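You operate a simulated robot arm through the tools that you are given. There is no shell and no other tool. Be economical: measure what you need, move in short steps, check, and stop when the job is done.

Carry out the task below with a simulated two-armed robot. There is one attempt and no reset: what you move stays moved.

JOB
Fetch the orange marked brick and set it on the brick table top. Put the green pot in the inside of the dip tray. Put the thin green rail casting on the top of the grey valve post away on the brick rest of the checking bench. Open the top drawer of the drawer chest, fetch the teal plastic pad from the inside of the top drawer of the drawer chest and set it on the top of the bench sand tray, then shut the drawer. Any order will do. Set down upright: green pot, thin green rail casting.

It is judged by the outcome, as a careful person would: the job done as asked, and still so three seconds after it is handed in. It fails if anything else is knocked over, pushed out of place, dropped, spilled or broken.

ROBOT AND FRAMES
Two 6-joint arms with fingered hands on one trunk, on a base that drives. Base frame: it is fixed to the floor where the robot stands at the start and does not move with it; the origin is under the middle of the robot, x ahead of it, y to its left, z up; the surface under the hand at the start is at about z = 93. Lengths are in cm, angles in rad, forces in N, time in s.
The left shoulder is at the start at [9.3, 15.6, 116.5], the right one opposite. With the tool pointing down near the work surface each hand reaches from about 46 to 74 cm from the robot's upright axis, wherever it stands, measured 20 degrees to its own side. Places, roughly: brick rest of the checking bench [550, 810, 80]; brick table top [70, 30, 90]; green pot (8x8x10 cm) [-10, 810, 50]; inside of the dip tray [220, 820, 60]; orange marked brick (13x9x3 cm) [50, 20, 30]; teal plastic pad (8x8x3 cm) [-220, 820, 30]; thin green rail casting (4x6x7 cm) [180, 810, 90]; top drawer of the drawer chest [-210, 820, 40]; top of the bench sand tray (12x24 cm) [-186, 444, 82]. Payload 4 kg a hand.
Tool frame (each hand has its own): the origin (TCP) lies between the finger pads and is the grasp point; the fingertips stand 2.6 cm ahead of it; z points along the fingers, y is the line along which they close. Largest opening 13.2 cm; the body of the gripper starts 7.3 cm behind the TCP. The gripper is a hand of 3 fingers: y runs from the thumb to the fingers, the wrist lies at [0, 0, -22.4] in the tool frame, and closing takes about 1.5 s.
Orientation is told as [roll, pitch, yaw] about the base's x, y, z axes, in that order, counted from this pose: with the fingers straight down and closing along the base's y, the tool's x points along the base's -x, its y along +y and its z along -z.

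CONTROLS
- The arms move only by the tool nudge_tool. It takes "left_moves", "right_moves" or both (then of equal length, played together; a hand with none holds still); each is a list that holds one entry, the list of rows, each a list of 6 numbers: the shift along the tool's x, y, z in units of 300 mm (1.0 is 300 mm), then the turn, a rotation vector about the tool's x, y, z in units of 120 degrees (1.0 is 120 degrees). In form: [[[tx, ty, tz, wx, wy, wz], ...]]. A call has 1 to 12 rows; each row is the pose to reach, as a shift and turn from the pose commanded when the call began, along the tool's axes at that moment. "left_claw" and "right_claw" are, for a hand that has rows, the opening, from 0 (shut) to 1 (fully open), set as the call begins (left out, the last holds). A call with a number of a shift or a turn outside -1 to 1 is refused whole. A row lasts 0.2 s, in which the tool goes at most 5 cm and 0.15 rad; a call with a longer step from one row to the next is refused whole, and so is a gripper value outside its range. A pose out of reach is approached as far as the arm can. The call stops where the force on the tool passes 40 N (or 10 N more than at its start, if that is more) or the arm is blocked; 0.2 s more then pass. The fingers move at their own pace (about 15.3 cm/s each) and stop on an object; they squeeze with about 22 N. The grip force told is the motor's: it shows also when the fingers shut on nothing. Time passes only in rows, and 0.2 s behind the last, so rows that repeat a pose let the fingers close. It gives the time, the measured TCP pose, the force on the tool (base axes), the opening and the grip force at its end, in the units of the frame above (readings bear some noise), with the torque about the TCP (base axes, N m) and any sound that the robot's microphone picked up, and new pictures: "show" is both (left out), scene, wrist or none (wrist: the cameras of the hands that moved).
- Cameras (640 x 400 px; columns grow to the right, rows downward): "scene" is now at [14.76, 2.76, 146.41]; the picture's right is [0.19, -0.98, -0.00], its down [-0.68, -0.13, -0.72] and it looks along [0.71, 0.14, -0.69] (base axes); focal length 257 px, centre (320, 200). "left" rides on the left gripper at [-6.2, 0.3, -9.2] in its tool frame; the picture's right is [-0.05, -1.00, 0.00], its down [0.83, -0.04, -0.55] and it looks along [0.55, -0.03, 0.83] (tool axes); focal length 230 px, centre (320, 200). "right" rides on the right gripper at [6.1, 0.3, -9.2] in its tool frame; the picture's right is [-0.05, 1.00, 0.00], its down [-0.83, -0.04, -0.56] and it looks along [-0.55, -0.03, 0.83] (tool axes); focal length 230 px, centre (320, 200). There is no depth. A picture from a camera that has moved, and an enlarged one, comes with that camera's place and axes in the base frame and with its lens. The place of the scene camera against the robot may be out by one fixed shift of up to 2.5 cm in any direction.
- move_column(by): slides the trunk up (or, below 0, down) by that many cm; the arms and the scene camera ride with it, the base frame stays. It gives what a move gives, with no picture.
- drive_base(legs): drives the robot by 1 to 6 legs, each [ahead, turn to the left] in cm and rad, along the robot's own axes; the way and the turn of a leg run together, so that a leg with both is an arc; at most 150 cm and 3.142 rad a leg. The arms and the cameras ride along, it lands a little off, and it stops where it bumps. It gives what a move gives, and a new picture of the scene camera.
- preshape(shape, hand): the hand has 3 fingers and takes this shape, open, in about a second: jaw (thumb against the fingers, like two jaws); tri (thumb and two fingers); tip (a fingertip pinch); poke (one finger out to press); point (the index stretched); flat (the hand flat); cup (the hand cupped); fist (a fist). The gripper value then closes the fingers along that shape, each until it touches; the sizes above hold for jaw. It gives what a move gives, with no picture.
- head_to(pan, tilt): turns the head with the scene camera to pan (to the left, within 1.501 rad either way) and tilt (down, from -0.506 to 1.204), counted from straight ahead of the robot. It gives what a move gives, and a new picture of the scene camera.
- enlarge(camera, box): a new picture of the part [left, top, right, bottom] of that camera's present view, enlarged. The clock stands still meanwhile.
- finish_job(): hands the job in; it is judged then, once.

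Go step by step. Nothing tells you exact positions but the pictures and the camera data: compare them with the known pose of the tool, close in by small moves and look again before you grip or let go. The budget is 165 turns and 260 pictures, counting those below and the enlarged ones. Unless the task says otherwise, let go and move clear before handing in.

The tools are called after "Emit:" as name(argument=value, ...) on one line, values as JSON. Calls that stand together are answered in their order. nudge_tool: Moves the arms, as the interface text tells. Its arguments: {"type":"object","properties":{"left_moves":{"type":"array"},"left_claw":{"type":"number"},"right_moves":{"type":"array"},"right_claw":{"type":"number"},"show":{"type":"string","enum":["both","scene","wrist","none"]}},"required":[]} The other tools are called the same way: move_column (by) slides the trunk up or down; preshape (shape, hand) gives the hand a shape; drive_base (legs) drives the base; head_to (pan, tilt) turns the head that bears the scene camera; enlarge (camera, box) takes an enlarged picture of a part of a camera's view; finish_job () hands the job in.

At the start:

```text
time_s: 0.0
left_position: [53.24, 32.42, 121.91]
left_tool_rot: [0.0, 0.001, -0.004]
left_ft_force: [-0.3, 1.4, 0.1]
left_wrist_torque: [0.01, 0.0, 0.0]
left_width: 13.16
left_finger_force: 0.1
left_shape: jaw
right_position: [60.36, -16.67, 112.88]
right_tool_rot: [0.0, 0.002, -0.001]
right_ft_force: [0.6, 0.4, -0.9]
right_wrist_torque: [0.0, 0.0, 0.0]
right_width: 13.17
right_finger_force: 0.1
right_shape: jaw
trunk travel left (down, up): [-70.0, 14.0]
robot x, y, heading: [0.0, 0.23, -0.0]
head pan, tilt: [0.194, 0.744]
```

scene: 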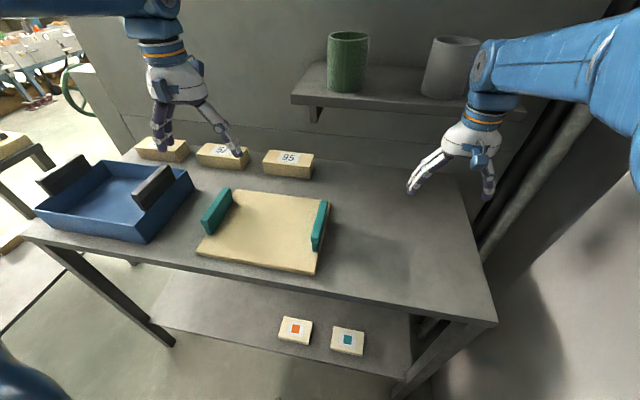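
right: 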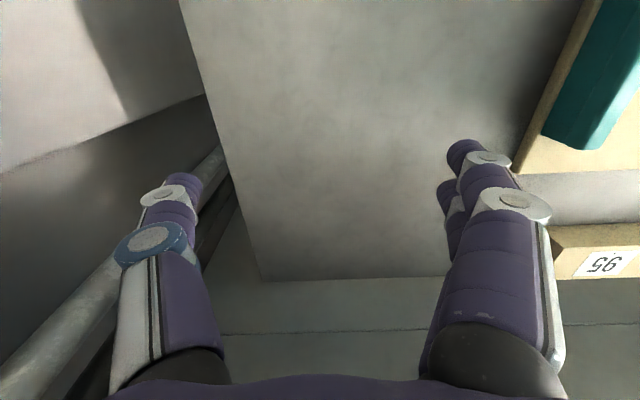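
left: 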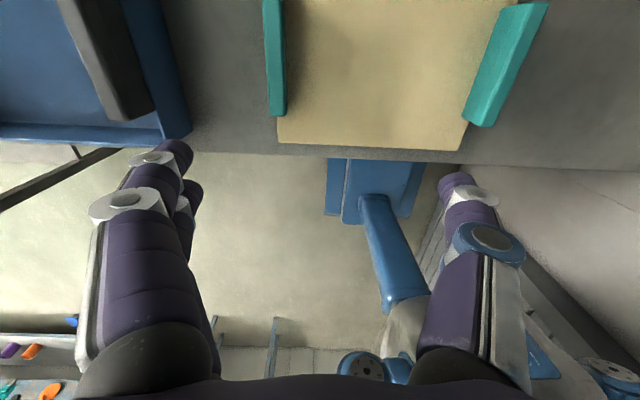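

The scene shows the bench ahead, with the orange-marked brick on the lower shelf about 8 cm inside the front edge. I'll look closer before moving.

Emit:
enlarge(camera="scene", box=[220, 280, 420, 400])

Emit:
enlarge(camera="scene", box=[30, 120, 350, 320])

```text
3.20 times, centred on (320, 340) of scene
camera zoom: at [14.76, 2.76, 146.41], right [0.19, -0.98, 0.0], down [-0.68, -0.13, -0.72], along [0.71, 0.14, -0.69], focal length 822 px, centre (320, -248)
```

zoom: 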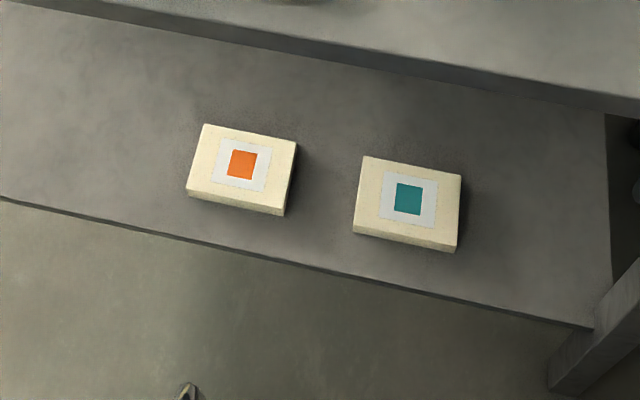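

```text
2.00 times, centred on (190, 220) of scene
camera zoom: at [14.76, 2.76, 146.41], right [0.19, -0.98, 0.0], down [-0.68, -0.13, -0.72], along [0.71, 0.14, -0.69], focal length 514 px, centre (580, 160)
```

zoom: 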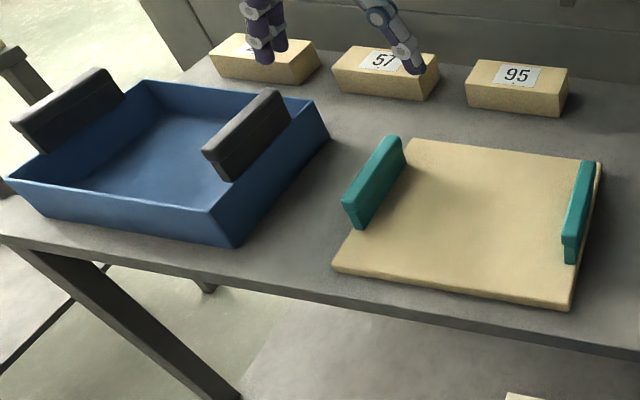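

The brick spans about x 48–57, y 14–27, with its top at z≈33, and the 9 cm side lies along x. I'll back off, lower the trunk, then go in under the table top with the left hand.

Emit:
drive_base(legs=[[-45, 0]])

Emit:
move_column(by=-70)

Emit:
nudge_tool(left_moves=[[[0, 0.05, 0.07, 0, 0, 0.068], [0, 0.1, 0.14, 0, 0, 0.136], [0, 0.15, 0.2, 0, 0, 0.204], [0, 0.2, 0.27, 0, 0, 0.272], [0, 0.2, 0.27, 0, 0, 0.34], [0, 0, 0.27, 0, 0, 0.408], [0, -0.1, 0.27, 0, 0, 0.476], [0, -0.2, 0.27, 0, 0, 0.544], [0, -0.3, 0.27, 0, 0, 0.612], [0, -0.38, 0.27, 0, 0, 0.68], [0, -0.38, 0.27, 0, 0, 0.75], [0, -0.38, 0.27, 0, 0, 0.75]]], right_moves=[[[0.1, 0, 0, 0, 0, 0], [0.2, 0, 0, 0, 0, 0], [0.3, 0.05, 0, 0, 0, 0], [0.4, 0.1, 0, 0, 0, 0], [0.45, 0.1, 0, 0, 0, 0], [0.45, 0.1, 0, 0, 0, 0], [0.45, 0.1, 0, 0, 0, 0], [0.45, 0.1, 0, 0, 0, 0], [0.45, 0.1, 0, 0, 0, 0], [0.45, 0.1, 0, 0, 0, 0], [0.45, 0.1, 0, 0, 0, 0], [0.45, 0.1, 0, 0, 0, 0]]])

```text
time_s: 2.7
left_position: [6.44, 32.1, 122.81]
left_tool_rot: [-0.001, -0.015, -0.015]
left_ft_force: [-0.1, -0.7, -0.8]
left_wrist_torque: [0.03, 0.03, 0.01]
left_width: 13.16
left_finger_force: 0.1
left_shape: jaw
right_position: [13.14, -17.1, 113.86]
right_tool_rot: [0.0, -0.017, -0.014]
right_ft_force: [0.1, 0.0, -0.1]
right_wrist_torque: [0.01, -0.04, 0.03]
right_width: 13.2
right_finger_force: 0.1
right_shape: jaw
trunk travel left (down, up): [-70.0, 14.0]
robot x, y, heading: [-45.38, 0.43, -0.01]
head pan, tilt: [0.194, 0.744]
camera scene: at [-30.36, 2.81, 146.4], right [0.18, -0.98, 0.0], down [-0.68, -0.12, -0.72], along [0.71, 0.14, -0.69], focal length 257 px, centre (320, 200)
```

scene: 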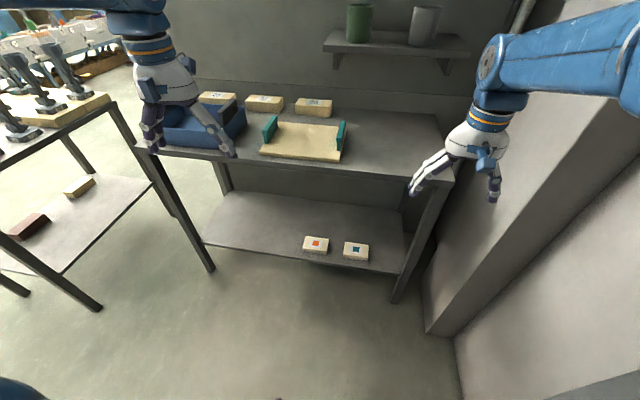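

```text
refused: -70 is not a number from -40 to 40
```

```text
refused: row 6 steps farther than a row can; nothing moved
```

The refused calls moved nothing. I'll lower the trunk in two steps and redo the arm moves with legal step sizes.

Emit:
move_column(by=-40)

Emit:
move_column(by=-30)

Emit:
nudge_tool(left_moves=[[[0, -0.04, 0.05, 0, 0, 0.068], [0, -0.08, 0.1, 0, 0, 0.136], [0, -0.12, 0.15, 0, 0, 0.204], [0, -0.16, 0.2, 0, 0, 0.272], [0, -0.2, 0.25, 0, 0, 0.34], [0, -0.24, 0.27, 0, 0, 0.408], [0, -0.28, 0.27, 0, 0, 0.476], [0, -0.32, 0.27, 0, 0, 0.544], [0, -0.36, 0.27, 0, 0, 0.612], [0, -0.38, 0.27, 0, 0, 0.68], [0, -0.38, 0.27, 0, 0, 0.75], [0, -0.38, 0.27, 0, 0, 0.75]]], right_moves=[[[0.1, 0, 0, 0, 0, 0], [0.2, 0, 0, 0, 0, 0], [0.3, 0.05, 0, 0, 0, 0], [0.4, 0.1, 0, 0, 0, 0], [0.45, 0.1, 0, 0, 0, 0], [0.45, 0.1, 0, 0, 0, 0], [0.45, 0.1, 0, 0, 0, 0], [0.45, 0.1, 0, 0, 0, 0], [0.45, 0.1, 0, 0, 0, 0], [0.45, 0.1, 0, 0, 0, 0], [0.45, 0.1, 0, 0, 0, 0], [0.45, 0.1, 0, 0, 0, 0]]])

```text
time_s: 6.5
left_position: [4.09, 32.15, 83.71]
left_tool_rot: [0.0, -0.034, -0.013]
left_ft_force: [0.3, -0.1, 0.7]
left_wrist_torque: [0.0, -0.02, 0.05]
left_width: 13.2
left_finger_force: 0.1
left_shape: jaw
right_position: [11.02, -17.1, 75.05]
right_tool_rot: [0.001, -0.035, -0.013]
right_ft_force: [-0.5, 0.2, 0.3]
right_wrist_torque: [0.02, -0.01, -0.04]
right_width: 13.18
right_finger_force: 0.0
right_shape: jaw
trunk travel left (down, up): [-30.0, 54.0]
robot x, y, heading: [-45.0, 0.52, -0.007]
head pan, tilt: [0.194, 0.744]
```

```text
time_s: 9.6
left_position: [4.01, 32.11, 53.8]
left_tool_rot: [-0.001, -0.035, -0.012]
left_ft_force: [0.5, -0.1, 1.1]
left_wrist_torque: [0.02, -0.03, -0.03]
left_width: 13.17
left_finger_force: 0.1
left_shape: jaw
right_position: [11.06, -17.16, 45.0]
right_tool_rot: [-0.001, -0.035, -0.011]
right_ft_force: [-1.4, 0.4, -0.6]
right_wrist_torque: [-0.01, 0.02, 0.01]
right_width: 13.2
right_finger_force: 0.1
right_shape: jaw
trunk travel left (down, up): [0.0, 84.0]
robot x, y, heading: [-45.44, 0.23, -0.007]
head pan, tilt: [0.194, 0.744]
```

```text
time_s: 12.2
left_position: [4.06, 20.74, 45.86]
left_tool_rot: [0.035, 0.002, -1.587]
left_ft_force: [-0.1, 0.2, 0.5]
left_wrist_torque: [0.01, -0.01, -0.02]
left_width: 13.18
left_finger_force: 0.0
left_shape: jaw
right_position: [1.02, -14.14, 42.53]
right_tool_rot: [0.009, -0.009, -0.016]
right_ft_force: [0.2, 0.8, 0.4]
right_wrist_torque: [0.01, -0.03, -0.03]
right_width: 13.17
right_finger_force: 0.1
right_shape: jaw
right hand out of reach, approached as far as the arm can: row 4, 5, 6, 7, 8, 9, 10, 11, 12
trunk travel left (down, up): [0.0, 84.0]
robot x, y, heading: [-45.48, 0.23, -0.011]
head pan, tilt: [0.194, 0.744]
camera scene: at [-31.78, 2.82, 76.43], right [0.18, -0.98, 0.0], down [-0.68, -0.12, -0.72], along [0.71, 0.14, -0.69], focal length 257 px, centre (320, 200)
camera right: at [-5.1, -13.82, 51.75], right [0.07, 1.0, 0.01], down [0.82, -0.06, 0.56], along [0.56, -0.03, -0.83], focal length 230 px, centre (320, 200)
camera left: at [4.11, 14.64, 55.03], right [-1.0, -0.04, -0.04], down [-0.05, 0.83, 0.55], along [0.01, 0.55, -0.83], focal length 230 px, centre (320, 200)
```

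scene: 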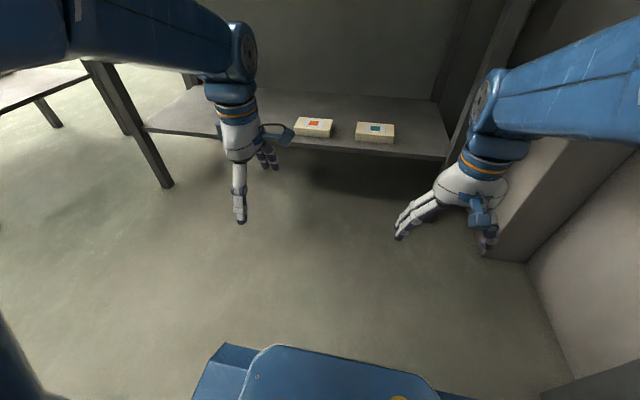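
right: 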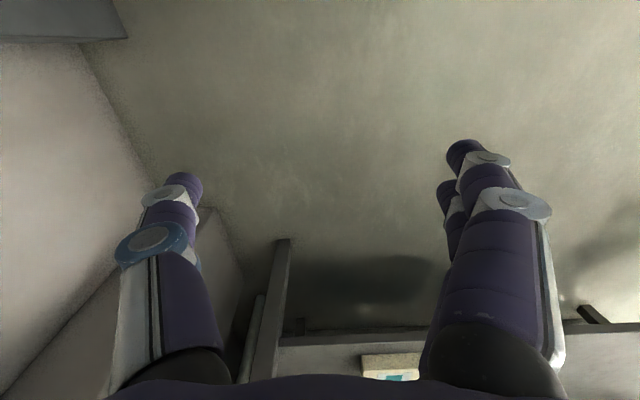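
left: 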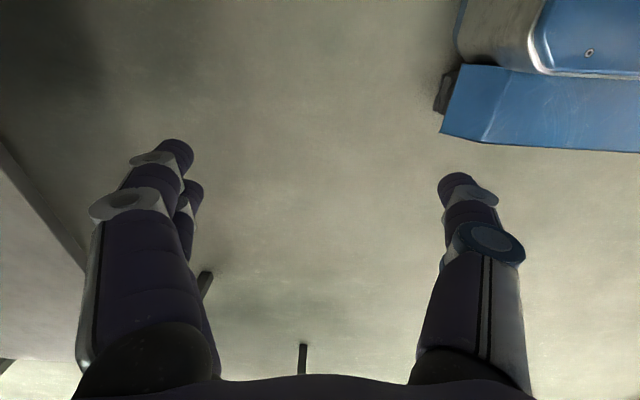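

Left hand is oriented with its closing line along x and lowered. Next I drive forward so it goes in under the table, above the brick.

Emit:
drive_base(legs=[[34, 0]])

Emit:
nudge_tool(left_moves=[[[0, 0, 0, 0, 0, 0]]], show="wrist")

```text
time_s: 14.3
left_position: [37.21, 20.44, 45.77]
left_tool_rot: [0.035, 0.0, -1.581]
left_ft_force: [0.6, 0.2, -0.1]
left_wrist_torque: [-0.01, 0.02, 0.01]
left_width: 13.18
left_finger_force: 0.0
left_shape: jaw
right_position: [34.25, -14.1, 42.51]
right_tool_rot: [0.003, -0.007, -0.01]
right_ft_force: [0.6, -0.5, 0.8]
right_wrist_torque: [-0.04, -0.01, -0.01]
right_width: 13.17
right_finger_force: 0.0
right_shape: jaw
trunk travel left (down, up): [0.0, 84.0]
robot x, y, heading: [-11.92, -0.1, -0.004]
head pan, tilt: [0.194, 0.744]
camera scene: at [1.37, 2.59, 76.43], right [0.19, -0.98, 0.0], down [-0.68, -0.13, -0.72], along [0.71, 0.14, -0.69], focal length 257 px, centre (320, 200)
```

scene: 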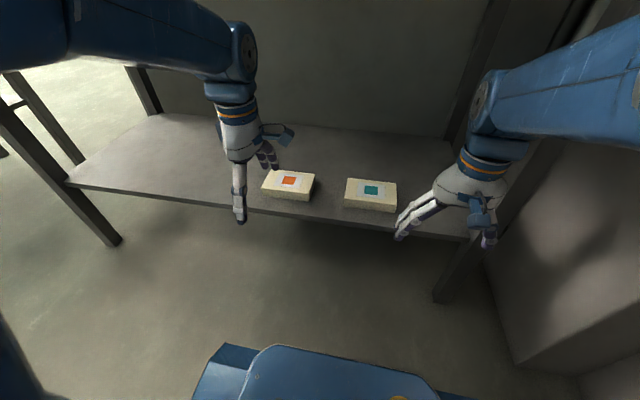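

```text
time_s: 14.7
left_position: [36.39, 20.64, 46.69]
left_tool_rot: [0.055, 0.0, -1.582]
left_ft_force: [-0.1, 0.3, -0.4]
left_wrist_torque: [0.02, 0.01, 0.03]
left_width: 13.2
left_finger_force: 0.1
left_shape: jaw
right_position: [33.37, -14.26, 41.73]
right_tool_rot: [0.011, 0.015, -0.012]
right_ft_force: [0.1, 0.6, 0.2]
right_wrist_torque: [0.03, 0.03, 0.0]
right_width: 13.19
right_finger_force: 0.2
right_shape: jaw
trunk travel left (down, up): [0.0, 84.0]
robot x, y, heading: [-12.1, -0.07, -0.006]
head pan, tilt: [0.194, 0.744]
camera left: at [36.24, 14.52, 55.89], right [-1.0, -0.04, -0.05], down [-0.06, 0.83, 0.55], along [0.02, 0.55, -0.83], focal length 230 px, centre (320, 200)
```

left: 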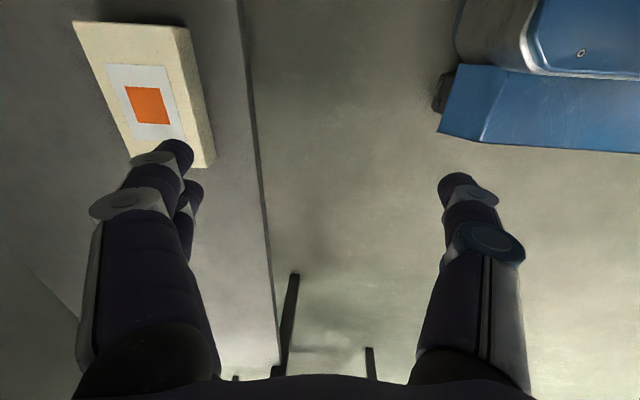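

The hand camera puts the brick centre near (54, 20). I'll drive 6 cm closer and slide the hand over it.

Emit:
drive_base(legs=[[6, 0]])

Emit:
nudge_tool(left_moves=[[[0, 0.1, 0, 0, 0, 0], [0, 0.2, 0, 0, 0, 0], [0, 0.3, 0, 0, 0, 0], [0, 0.36, 0, 0, 0, 0], [0, 0.36, 0, 0, 0, 0], [0, 0.36, 0, 0, 0, 0]]])

```text
time_s: 15.7
left_position: [42.6, 20.48, 46.67]
left_tool_rot: [0.054, 0.001, -1.58]
left_ft_force: [-0.2, -0.3, -0.9]
left_wrist_torque: [-0.03, 0.02, 0.05]
left_width: 13.21
left_finger_force: 0.0
left_shape: jaw
right_position: [39.37, -14.31, 41.9]
right_tool_rot: [0.007, 0.017, -0.012]
right_ft_force: [0.8, -1.1, 0.3]
right_wrist_torque: [-0.01, 0.03, 0.02]
right_width: 13.21
right_finger_force: 0.1
right_shape: jaw
trunk travel left (down, up): [0.0, 84.0]
robot x, y, heading: [-6.03, -0.06, -0.001]
head pan, tilt: [0.194, 0.744]
camera scene: at [7.49, 2.56, 76.46], right [0.19, -0.98, 0.0], down [-0.68, -0.13, -0.72], along [0.71, 0.14, -0.69], focal length 257 px, centre (320, 200)
```

scene: 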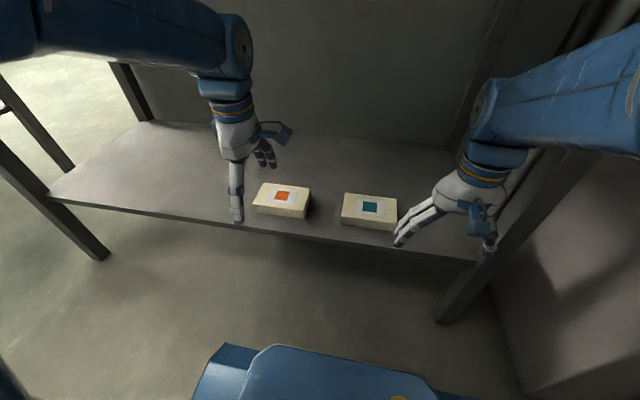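

```text
time_s: 17.1
left_position: [52.64, 20.35, 48.43]
left_tool_rot: [0.072, 0.0, -1.581]
left_ft_force: [0.3, 0.9, 0.3]
left_wrist_torque: [0.0, 0.01, -0.03]
left_width: 13.19
left_finger_force: 0.0
left_shape: jaw
right_position: [38.63, -14.37, 41.05]
right_tool_rot: [0.016, 0.044, -0.014]
right_ft_force: [-0.1, 0.8, 0.1]
right_wrist_torque: [-0.03, 0.0, 0.02]
right_width: 13.2
right_finger_force: 0.1
right_shape: jaw
trunk travel left (down, up): [0.0, 84.0]
robot x, y, heading: [-5.52, 0.2, -0.005]
head pan, tilt: [0.194, 0.744]
camera scene: at [7.5, 2.56, 76.46], right [0.19, -0.98, 0.0], down [-0.68, -0.13, -0.72], along [0.71, 0.14, -0.69], focal length 257 px, centre (320, 200)
camera left: at [52.29, 14.27, 57.76], right [-1.0, -0.04, -0.07], down [-0.07, 0.83, 0.55], along [0.04, 0.55, -0.83], focal length 230 px, centre (320, 200)
```

scene: 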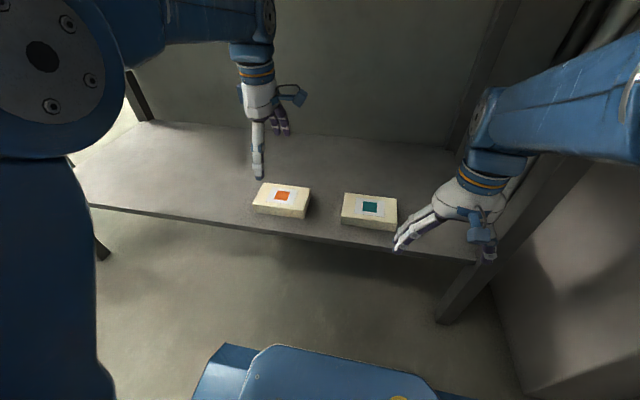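
left: 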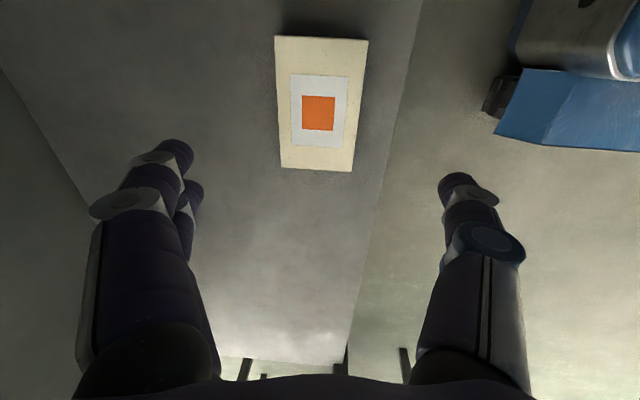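

The brick centre comes out at (54.1, 19.9), top z≈33, from two separate views. I'll straighten the tilt and descend to just above it.

Emit:
nudge_tool(left_moves=[[[-0.015, 0.024, 0.1, 0.0344, 0, 0], [-0.015, 0.024, 0.2, 0.0344, 0, 0], [-0.015, 0.024, 0.3, 0.0344, 0, 0], [-0.015, 0.024, 0.33, 0.0344, 0, 0], [-0.015, 0.024, 0.33, 0.0344, 0, 0]]])

```text
time_s: 18.3
left_position: [53.88, 19.8, 38.32]
left_tool_rot: [-0.002, 0.001, -1.581]
left_ft_force: [-0.1, 0.6, -0.5]
left_wrist_torque: [-0.03, -0.01, -0.01]
left_width: 13.18
left_finger_force: 0.0
left_shape: jaw
right_position: [38.74, -14.39, 41.02]
right_tool_rot: [0.013, 0.042, -0.012]
right_ft_force: [0.1, 0.3, -0.3]
right_wrist_torque: [0.0, 0.01, 0.02]
right_width: 13.18
right_finger_force: 0.1
right_shape: jaw
trunk travel left (down, up): [0.0, 84.0]
robot x, y, heading: [-5.77, -0.14, -0.01]
head pan, tilt: [0.194, 0.744]
camera scene: at [7.5, 2.56, 76.42], right [0.19, -0.98, 0.0], down [-0.68, -0.13, -0.72], along [0.71, 0.14, -0.69], focal length 257 px, centre (320, 200)
camera left: at [54.34, 13.74, 47.68], right [-1.0, -0.04, 0.0], down [-0.03, 0.83, 0.56], along [-0.02, 0.56, -0.83], focal length 230 px, centre (320, 200)
```

scene: 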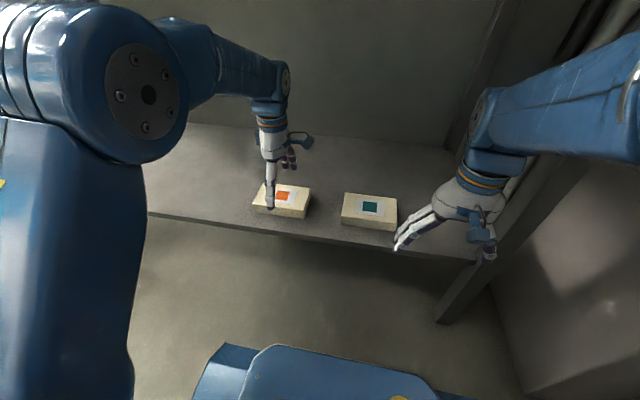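
left: 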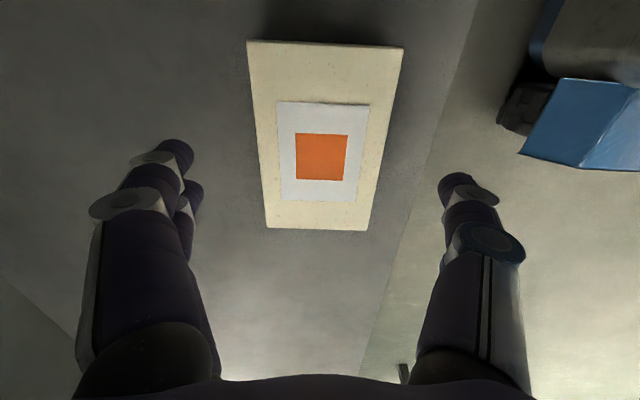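

Hand and brick are lined up. I'll descend about 5 cm and close.

Emit:
nudge_tool(left_moves=[[[0.007, 0.005, 0.08, 0, 0, 0], [0.007, 0.005, 0.14, 0, 0, 0], [0.007, 0.005, 0.168, 0, 0, 0], [0.007, 0.005, 0.168, 0, 0, 0]]], show="none")

Emit:
nudge_tool(left_moves=[[[0, 0, 0, 0, 0, 0], [0, 0, 0, 0, 0, 0], [0, 0, 0, 0, 0, 0], [0, 0, 0, 0, 0, 0], [0, 0, 0, 0, 0, 0], [0, 0, 0, 0, 0, 0], [0, 0, 0, 0, 0, 0], [0, 0, 0, 0, 0, 0]]], left_claw=0)

```text
time_s: 19.3
left_position: [54.09, 20.15, 33.29]
left_tool_rot: [-0.002, 0.0, -1.582]
left_ft_force: [-0.2, 1.1, -0.4]
left_wrist_torque: [0.0, 0.0, -0.03]
left_width: 13.19
left_finger_force: 0.1
left_shape: jaw
right_position: [38.47, -14.35, 40.84]
right_tool_rot: [0.013, 0.043, -0.012]
right_ft_force: [-0.2, 1.1, 0.0]
right_wrist_torque: [0.0, -0.02, 0.0]
right_width: 13.17
right_finger_force: 0.0
right_shape: jaw
trunk travel left (down, up): [0.0, 84.0]
robot x, y, heading: [-6.01, 0.57, -0.006]
head pan, tilt: [0.194, 0.744]
```

```text
time_s: 21.1
left_position: [54.14, 20.05, 33.4]
left_tool_rot: [-0.003, 0.0, -1.582]
left_ft_force: [-0.5, 0.5, -0.3]
left_wrist_torque: [-0.01, 0.0, 0.01]
left_width: 7.97
left_finger_force: 21.7
left_shape: jaw
right_position: [38.66, -14.43, 40.95]
right_tool_rot: [0.012, 0.043, -0.012]
right_ft_force: [0.4, -0.8, 0.1]
right_wrist_torque: [0.02, 0.0, -0.03]
right_width: 13.21
right_finger_force: 0.0
right_shape: jaw
trunk travel left (down, up): [0.0, 84.0]
robot x, y, heading: [-5.77, -0.17, -0.004]
head pan, tilt: [0.194, 0.744]
camera scene: at [7.52, 2.56, 76.42], right [0.19, -0.98, 0.0], down [-0.68, -0.13, -0.72], along [0.71, 0.14, -0.69], focal length 257 px, centre (320, 200)
camera left: at [54.54, 14.05, 42.65], right [-1.0, -0.04, 0.0], down [-0.03, 0.83, 0.56], along [-0.02, 0.56, -0.83], focal length 230 px, centre (320, 200)
```

scene: 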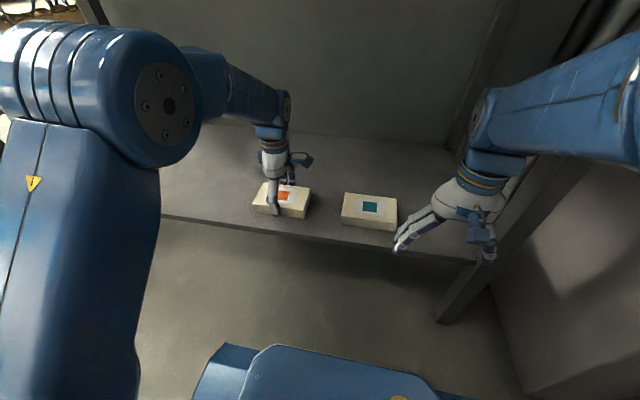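
left: 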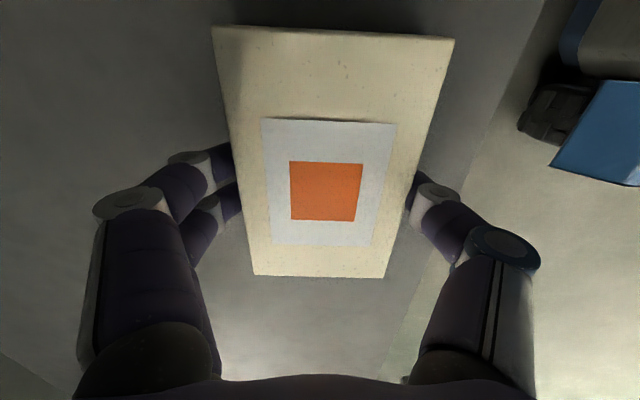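

The brick is gripped at about 8 cm. I'll lift it and back out from under the table.

Emit:
nudge_tool(left_moves=[[[0, 0, -0.07, 0, 0, 0], [0, 0, -0.17, 0, 0, 0], [0, 0, -0.27, 0, 0, 0], [0, 0, -0.37, 0, 0, 0], [0, 0, -0.4, 0, 0, 0]]])

Emit:
drive_base(legs=[[-42, 0]])

Emit:
move_column(by=40)

Emit:
move_column(by=40)

Emit:
head_to(pan=0, tilt=0.7)

```text
time_s: 22.3
left_position: [54.14, 20.24, 45.54]
left_tool_rot: [-0.002, 0.001, -1.582]
left_ft_force: [0.3, -0.2, -3.2]
left_wrist_torque: [0.03, 0.01, -0.02]
left_width: 7.98
left_finger_force: 21.8
left_shape: jaw
right_position: [38.7, -14.32, 40.9]
right_tool_rot: [0.011, 0.043, -0.013]
right_ft_force: [-0.3, -0.1, 0.8]
right_wrist_torque: [0.02, 0.0, -0.03]
right_width: 13.17
right_finger_force: 0.0
right_shape: jaw
trunk travel left (down, up): [0.0, 84.0]
robot x, y, heading: [-5.9, 0.05, -0.008]
head pan, tilt: [0.194, 0.744]
camera scene: at [7.52, 2.56, 76.42], right [0.19, -0.98, 0.0], down [-0.68, -0.13, -0.72], along [0.71, 0.14, -0.69], focal length 257 px, centre (320, 200)
camera left: at [54.45, 14.26, 54.79], right [-1.0, -0.04, 0.0], down [-0.03, 0.83, 0.56], along [-0.02, 0.56, -0.83], focal length 230 px, centre (320, 200)
```

scene: 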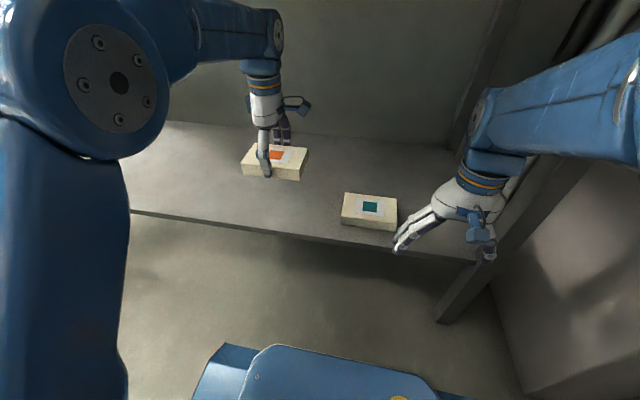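
left: 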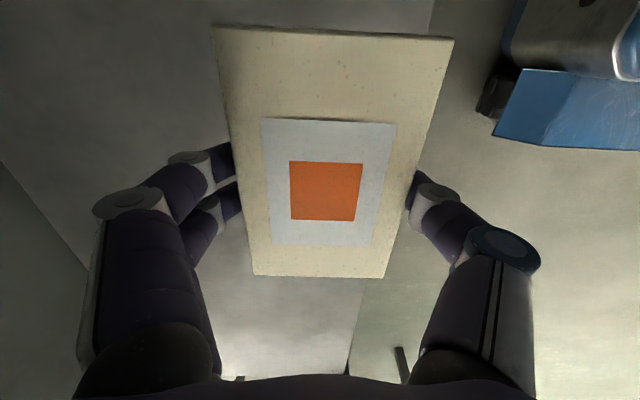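

```text
time_s: 24.9
left_position: [12.45, 20.47, 45.52]
left_tool_rot: [-0.003, -0.001, -1.585]
left_ft_force: [0.2, 0.2, -3.0]
left_wrist_torque: [-0.01, -0.02, -0.06]
left_width: 7.97
left_finger_force: 21.8
left_shape: jaw
right_position: [-3.15, -14.19, 40.91]
right_tool_rot: [0.011, 0.045, -0.017]
right_ft_force: [0.2, 0.7, -0.6]
right_wrist_torque: [-0.01, 0.0, -0.04]
right_width: 13.2
right_finger_force: 0.1
right_shape: jaw
trunk travel left (down, up): [0.0, 84.0]
robot x, y, heading: [-47.58, 0.24, -0.01]
head pan, tilt: [0.194, 0.744]
camera scene: at [-34.16, 2.8, 76.43], right [0.18, -0.98, 0.0], down [-0.68, -0.12, -0.72], along [0.71, 0.13, -0.69], focal length 257 px, centre (320, 200)
```

scene: 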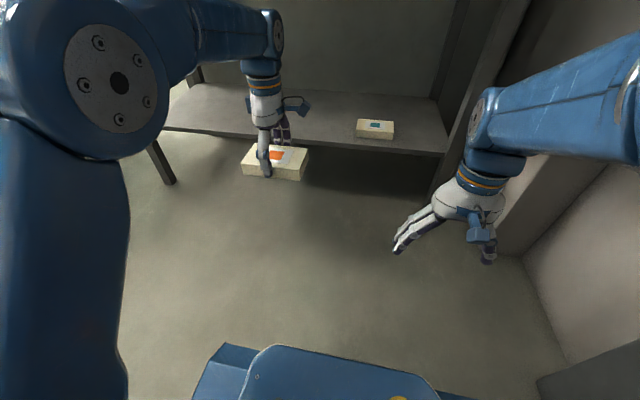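

```text
time_s: 28.7
left_position: [11.72, 20.3, 86.51]
left_tool_rot: [0.015, 0.0, -1.585]
left_ft_force: [0.3, 0.5, -3.6]
left_wrist_torque: [0.03, -0.01, 0.01]
left_width: 7.98
left_finger_force: 22.2
left_shape: jaw
right_position: [-4.1, -14.38, 79.35]
right_tool_rot: [0.021, 0.095, -0.017]
right_ft_force: [-0.3, -0.7, -0.7]
right_wrist_torque: [-0.03, -0.01, -0.03]
right_width: 13.21
right_finger_force: 0.0
right_shape: jaw
trunk travel left (down, up): [-40.0, 44.0]
robot x, y, heading: [-47.49, -0.02, -0.008]
head pan, tilt: [0.194, 0.744]
```

```text
time_s: 32.5
left_position: [11.96, 20.51, 126.54]
left_tool_rot: [0.015, 0.0, -1.585]
left_ft_force: [0.1, -0.7, -2.5]
left_wrist_torque: [-0.02, -0.03, 0.0]
left_width: 7.98
left_finger_force: 21.0
left_shape: jaw
right_position: [-4.03, -14.31, 119.55]
right_tool_rot: [0.014, 0.087, -0.02]
right_ft_force: [-0.4, -0.1, 0.4]
right_wrist_torque: [-0.01, 0.01, -0.02]
right_width: 13.18
right_finger_force: 0.1
right_shape: jaw
trunk travel left (down, up): [-80.0, 4.0]
robot x, y, heading: [-47.73, -0.02, -0.011]
head pan, tilt: [0.194, 0.744]
```

```text
time_s: 33.3
left_position: [11.84, 20.51, 126.54]
left_tool_rot: [0.015, 0.0, -1.583]
left_ft_force: [0.5, 0.8, -3.9]
left_wrist_torque: [0.0, -0.04, 0.03]
left_width: 7.97
left_finger_force: 21.9
left_shape: jaw
right_position: [-3.91, -14.24, 119.73]
right_tool_rot: [0.022, 0.086, -0.019]
right_ft_force: [0.8, 0.0, -0.4]
right_wrist_torque: [-0.02, 0.01, 0.01]
right_width: 13.2
right_finger_force: 0.1
right_shape: jaw
trunk travel left (down, up): [-80.0, 4.0]
robot x, y, heading: [-47.5, 0.2, -0.009]
head pan, tilt: [0.0, 0.7]
camera scene: at [-32.47, 2.8, 156.64], right [0.18, -0.98, 0.0], down [-0.66, -0.12, -0.74], along [0.73, 0.14, -0.67], focal length 257 px, centre (320, 200)
```

scene: 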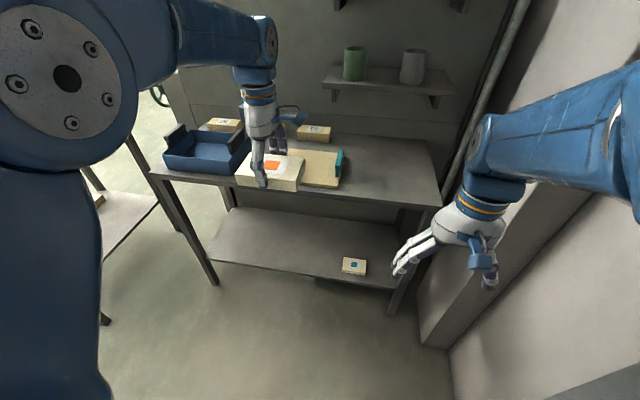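

The brick is out and raised above the table. I'll drive forward with both hands high, then shift the left hand over the free area right of the board.

Emit:
drive_base(legs=[[42, 0]])

Emit:
nudge_tool(left_moves=[[[-0.13, 0.04, 0, 0, 0, 0], [-0.26, 0.08, 0, 0, 0, 0], [-0.39, 0.12, 0, 0, 0, 0], [-0.52, 0.16, 0, 0, 0, 0], [-0.65, 0.2, 0, 0, 0, 0], [-0.78, 0.2, 0, 0, 0, 0], [-0.78, 0.2, 0, 0, 0, 0]]])

```text
time_s: 35.8
left_position: [52.42, 19.76, 126.65]
left_tool_rot: [0.017, 0.002, -1.587]
left_ft_force: [1.0, 0.0, -2.5]
left_wrist_torque: [-0.02, -0.02, 0.01]
left_width: 7.95
left_finger_force: 22.1
left_shape: jaw
right_position: [36.39, -14.82, 119.86]
right_tool_rot: [0.023, 0.085, -0.025]
right_ft_force: [-0.9, 0.2, 0.0]
right_wrist_torque: [-0.04, 0.02, 0.0]
right_width: 13.19
right_finger_force: 0.1
right_shape: jaw
trunk travel left (down, up): [-80.0, 4.0]
robot x, y, heading: [-7.07, -0.12, -0.013]
head pan, tilt: [0.0, 0.7]
camera scene: at [7.91, 2.15, 156.78], right [0.16, -0.99, 0.0], down [-0.65, -0.1, -0.75], along [0.74, 0.12, -0.66], focal length 257 px, centre (320, 200)
```

scene: 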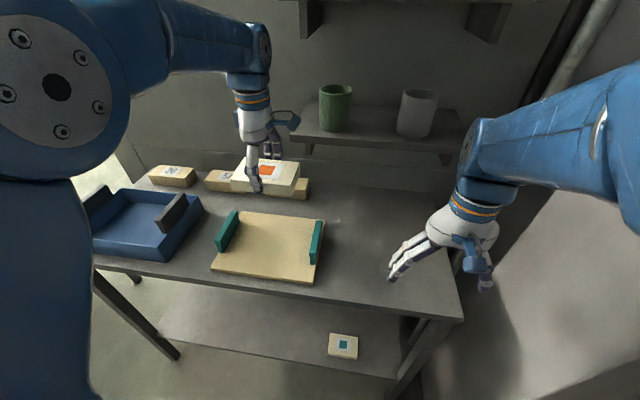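

```text
time_s: 36.8
left_position: [53.36, 4.82, 129.7]
left_tool_rot: [0.066, -0.016, -1.568]
left_ft_force: [0.4, -0.3, -2.3]
left_wrist_torque: [0.0, -0.02, -0.01]
left_width: 7.87
left_finger_force: 21.9
left_shape: jaw
right_position: [30.97, -14.83, 116.21]
right_tool_rot: [0.076, 0.222, -0.029]
right_ft_force: [-0.3, -0.8, -0.3]
right_wrist_torque: [-0.02, 0.0, 0.04]
right_width: 13.2
right_finger_force: 0.0
right_shape: jaw
trunk travel left (down, up): [-80.0, 4.0]
robot x, y, heading: [-7.26, 0.32, -0.014]
head pan, tilt: [0.0, 0.7]
stopped in row 5 (left hand): the arm was blocked; the commanded pose is now the measured one
camera scene: at [7.83, 2.96, 156.78], right [0.27, -0.96, -0.01], down [-0.64, -0.17, -0.75], along [0.72, 0.2, -0.66], focal length 257 px, centre (320, 200)
camera left: at [53.15, -1.09, 139.08], right [-1.0, -0.06, -0.06], down [-0.08, 0.84, 0.54], along [0.02, 0.54, -0.84], focal length 230 px, centre (320, 200)
```

scene: 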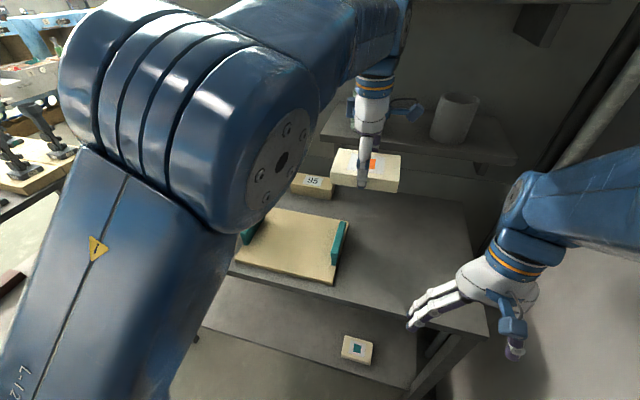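
left: 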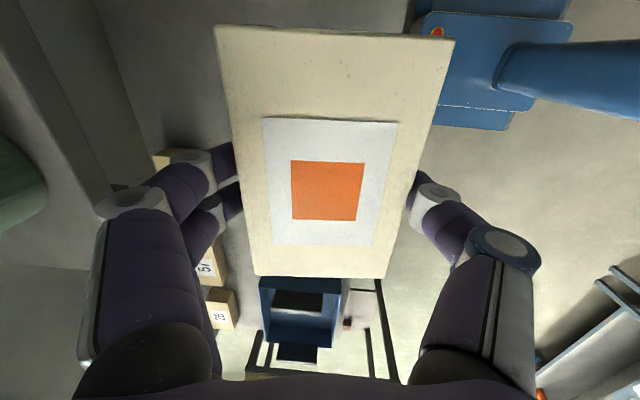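

The left elbow came up against the head area when reaching across, and the right hand crept back. I'll move the left hand back out, straighten the right one, and turn the base instead.

Emit:
nudge_tool(left_moves=[[[0.1, 0, 0, 0.0315, 0, 0], [0.2, 0, 0, 0.0315, 0, 0], [0.3, 0, 0, 0.0315, 0, 0], [0.4, 0, 0, 0.0315, 0, 0], [0.5, 0, 0, 0.0315, 0, 0], [0.5, 0, 0, 0.0315, 0, 0], [0.5, 0, 0, 0.0315, 0, 0]]], right_moves=[[[-0.05, 0, -0.03, 0, -0.03, 0], [-0.1, 0, -0.06, 0, -0.06, 0], [-0.15, 0, -0.09, 0, -0.09, 0], [-0.2, -0.03, -0.12, 0, -0.106, 0], [-0.27, -0.03, -0.16, 0, -0.106, 0], [-0.27, -0.03, -0.16, 0, -0.106, 0], [-0.27, -0.03, -0.16, 0, -0.106, 0]]])

Emit:
drive_base(legs=[[-3, 0], [0, -0.33]])

```text
time_s: 37.1
left_position: [50.99, 5.88, 130.47]
left_tool_rot: [0.051, -0.007, -1.572]
left_ft_force: [0.2, 0.8, -3.8]
left_wrist_torque: [-0.01, 0.01, -0.02]
left_width: 7.87
left_finger_force: 21.8
left_shape: jaw
right_position: [30.03, -14.78, 115.28]
right_tool_rot: [0.089, 0.232, -0.031]
right_ft_force: [-0.7, 0.5, -0.9]
right_wrist_torque: [0.0, -0.02, -0.01]
right_width: 13.19
right_finger_force: 0.0
right_shape: jaw
right hand out of reach, approached as far as the arm can: row 1
trunk travel left (down, up): [-80.0, 4.0]
robot x, y, heading: [-7.06, 0.14, -0.016]
head pan, tilt: [0.0, 0.7]
stopped in row 1 (left hand): the arm was blocked; the commanded pose is now the measured one
camera scene: at [7.95, 3.26, 156.87], right [0.27, -0.96, -0.01], down [-0.63, -0.17, -0.76], along [0.73, 0.21, -0.65], focal length 257 px, centre (320, 200)
camera right: at [26.15, -15.29, 125.66], right [0.1, 0.99, 0.07], down [0.93, -0.12, 0.34], along [0.35, 0.03, -0.94], focal length 230 px, centre (320, 200)
camera left: at [51.0, -0.17, 139.81], right [-1.0, -0.05, -0.05], down [-0.07, 0.83, 0.55], along [0.02, 0.55, -0.84], focal length 230 px, centre (320, 200)
```

scene: 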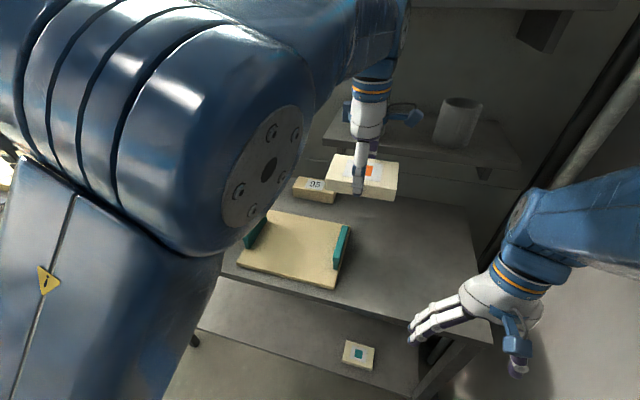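
right: 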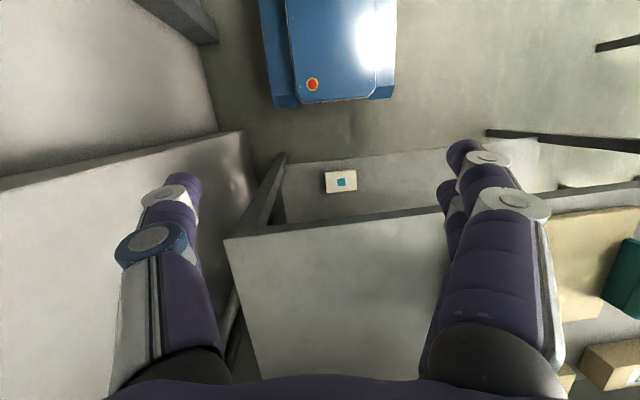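
left: 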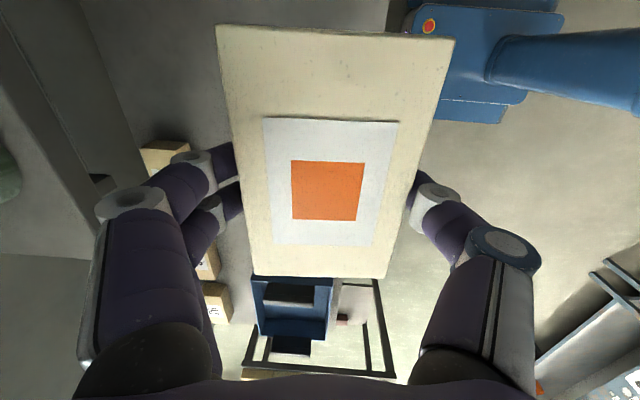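

```text
time_s: 39.1
left_position: [46.72, -13.41, 130.8]
left_tool_rot: [0.056, -0.007, -1.9]
left_ft_force: [0.0, 0.5, -2.2]
left_wrist_torque: [0.02, 0.0, -0.01]
left_width: 7.86
left_finger_force: 22.3
left_shape: jaw
right_position: [21.14, -26.84, 116.07]
right_tool_rot: [0.074, 0.201, -0.357]
right_ft_force: [-0.3, 1.5, -0.2]
right_wrist_torque: [0.02, -0.01, 0.02]
right_width: 13.19
right_finger_force: 0.1
right_shape: jaw
trunk travel left (down, up): [-80.0, 4.0]
robot x, y, heading: [-10.41, 0.43, -0.343]
head pan, tilt: [0.0, 0.7]
camera scene: at [4.39, -3.42, 156.8], right [-0.22, -0.98, 0.0], down [-0.64, 0.15, -0.75], along [0.74, -0.16, -0.66], focal length 257 px, centre (320, 200)
```

scene: 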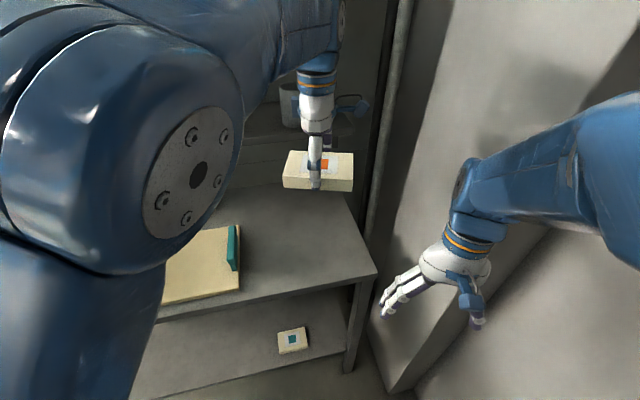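

The hand is out over the right end of the table, but the left elbow is crowding the head. I'll extend and move the left hand forward-left, which should relieve it.

Emit:
nudge_tool(left_moves=[[[0.06, 0.04, 0, 0, 0, 0], [0.12, 0.08, 0, 0, 0, 0], [0.18, 0.12, 0, 0, 0, 0], [0.24, 0.16, 0, 0, 0, 0], [0.3, 0.2, 0, 0, 0, 0], [0.37, 0.24, 0, 0, 0, 0], [0.37, 0.24, 0, 0, 0, 0]]])

```text
time_s: 40.4
left_position: [51.56, -4.68, 133.21]
left_tool_rot: [0.092, -0.008, -1.897]
left_ft_force: [0.2, -0.5, -3.2]
left_wrist_torque: [0.01, 0.0, 0.04]
left_width: 7.87
left_finger_force: 22.4
left_shape: jaw
right_position: [15.81, -24.48, 113.28]
right_tool_rot: [0.123, 0.333, -0.358]
right_ft_force: [-0.5, -0.8, -0.1]
right_wrist_torque: [-0.06, -0.04, 0.01]
right_width: 13.2
right_finger_force: 0.2
right_shape: jaw
trunk travel left (down, up): [-80.0, 4.0]
robot x, y, heading: [-9.68, 0.09, -0.342]
head pan, tilt: [0.0, 0.7]
stopped in row 6 (left hand): the arm was blocked; the commanded pose is now the measured one
camera scene: at [4.54, -2.23, 156.24], right [-0.11, -0.99, 0.0], down [-0.7, 0.08, -0.71], along [0.7, -0.07, -0.71], focal length 257 px, centre (320, 200)
camera left: at [49.38, -10.1, 142.54], right [-0.96, 0.27, -0.09], down [0.18, 0.82, 0.54], along [0.22, 0.5, -0.84], focal length 230 px, centre (320, 200)
```

scene: 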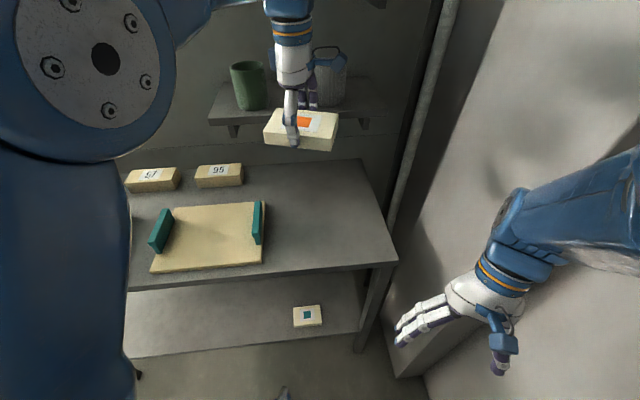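
left: 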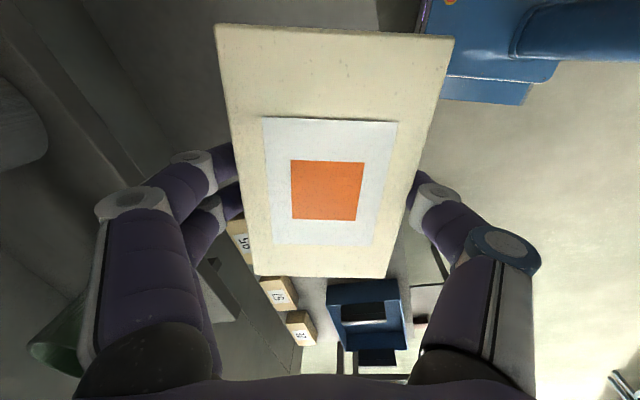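

Lowering the left hand should drop the elbow away from the head. The space beneath is free table, so I'll go down 25 cm while straightening.

Emit:
nudge_tool(left_moves=[[[0.01, 0.01, 0.1, 0.01, 0, 0], [0.02, 0.02, 0.22, 0.02, 0, 0], [0.03, 0.03, 0.34, 0.03, 0, 0], [0.04, 0.04, 0.46, 0.044, 0, 0], [0.05, 0.05, 0.58, 0.044, 0, 0], [0.06, 0.055, 0.7, 0.044, 0, 0], [0.08, 0.055, 0.8, 0.044, 0, 0], [0.08, 0.055, 0.8, 0.044, 0, 0], [0.08, 0.055, 0.8, 0.044, 0, 0]]])

```text
time_s: 41.7
left_position: [53.31, -3.52, 115.47]
left_tool_rot: [0.017, -0.008, -1.895]
left_ft_force: [-0.5, -0.2, -3.2]
left_wrist_torque: [-0.01, -0.04, 0.01]
left_width: 7.83
left_finger_force: 21.7
left_shape: jaw
right_position: [12.99, -23.44, 112.63]
right_tool_rot: [0.16, 0.39, -0.353]
right_ft_force: [0.4, 0.4, 0.6]
right_wrist_torque: [0.0, -0.03, 0.04]
right_width: 13.22
right_finger_force: 0.1
right_shape: jaw
trunk travel left (down, up): [-80.0, 4.0]
robot x, y, heading: [-9.93, 0.31, -0.341]
head pan, tilt: [0.0, 0.7]
stopped in row 6 (left hand): the arm was blocked; the commanded pose is now the measured one
camera scene: at [4.45, -1.89, 156.49], right [-0.06, -1.0, -0.01], down [-0.68, 0.05, -0.73], along [0.73, -0.04, -0.69], focal length 257 px, centre (320, 200)
camera left: at [51.55, -9.3, 124.82], right [-0.96, 0.27, -0.02], down [0.22, 0.81, 0.55], along [0.16, 0.52, -0.84], focal length 230 px, centre (320, 200)
```

scene: 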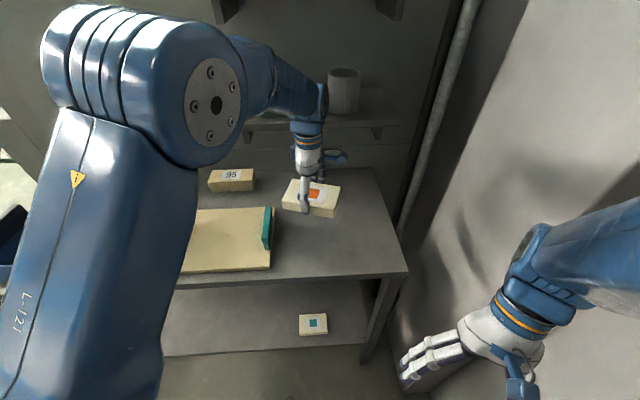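
left: 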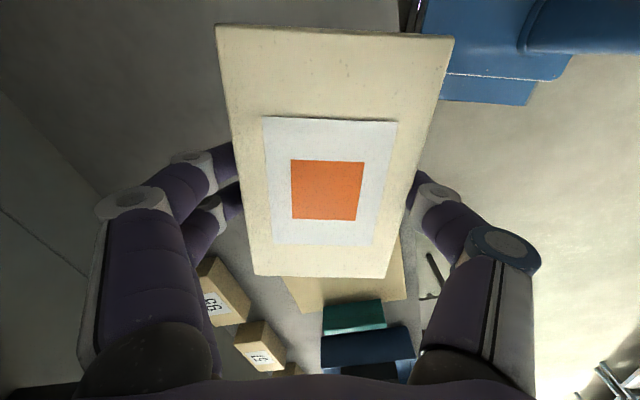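

The left arm reports blocked again and the right hand has drifted inward. I suspect both elbows are crowding the head, so I'll extend the right arm forward to a normal pose.

Emit:
nudge_tool(right_moves=[[[-0.1, 0.025, -0.05, 0.01, -0.026, -0.002], [-0.21, 0.05, -0.1, 0.02, -0.053, -0.004], [-0.32, 0.08, -0.15, 0.032, -0.08, -0.006], [-0.43, 0.11, -0.2, 0.043, -0.106, -0.008], [-0.54, 0.135, -0.25, 0.054, -0.133, -0.01], [-0.65, 0.165, -0.3, 0.065, -0.16, -0.013], [-0.75, 0.19, -0.355, 0.076, -0.186, -0.015], [-0.75, 0.19, -0.355, 0.076, -0.186, -0.015]]])

```text
time_s: 43.5
left_position: [53.5, -3.6, 115.46]
left_tool_rot: [0.017, -0.007, -1.897]
left_ft_force: [-0.3, 0.0, -2.5]
left_wrist_torque: [-0.01, -0.02, 0.02]
left_width: 7.84
left_finger_force: 22.2
left_shape: jaw
right_position: [39.0, -29.12, 118.6]
right_tool_rot: [-0.018, -0.095, -0.359]
right_ft_force: [0.6, -0.6, 0.5]
right_wrist_torque: [0.0, 0.01, 0.01]
right_width: 13.22
right_finger_force: 0.0
right_shape: jaw
trunk travel left (down, up): [-80.0, 4.0]
robot x, y, heading: [-10.2, 0.0, -0.341]
head pan, tilt: [0.0, 0.7]
camera scene: at [4.31, -4.26, 156.77], right [-0.33, -0.94, 0.0], down [-0.62, 0.22, -0.75], along [0.71, -0.25, -0.66], focal length 257 px, centre (320, 200)
camera right: at [32.68, -26.29, 127.21], right [0.4, 0.92, -0.01], down [0.71, -0.3, 0.63], along [0.57, -0.26, -0.78], focal length 230 px, centre (320, 200)
```

scene: 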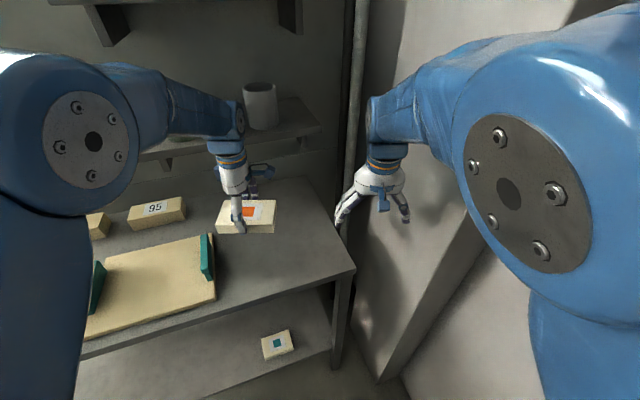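
right: 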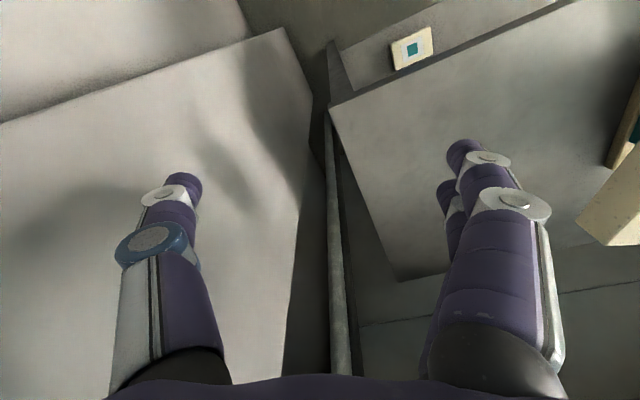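

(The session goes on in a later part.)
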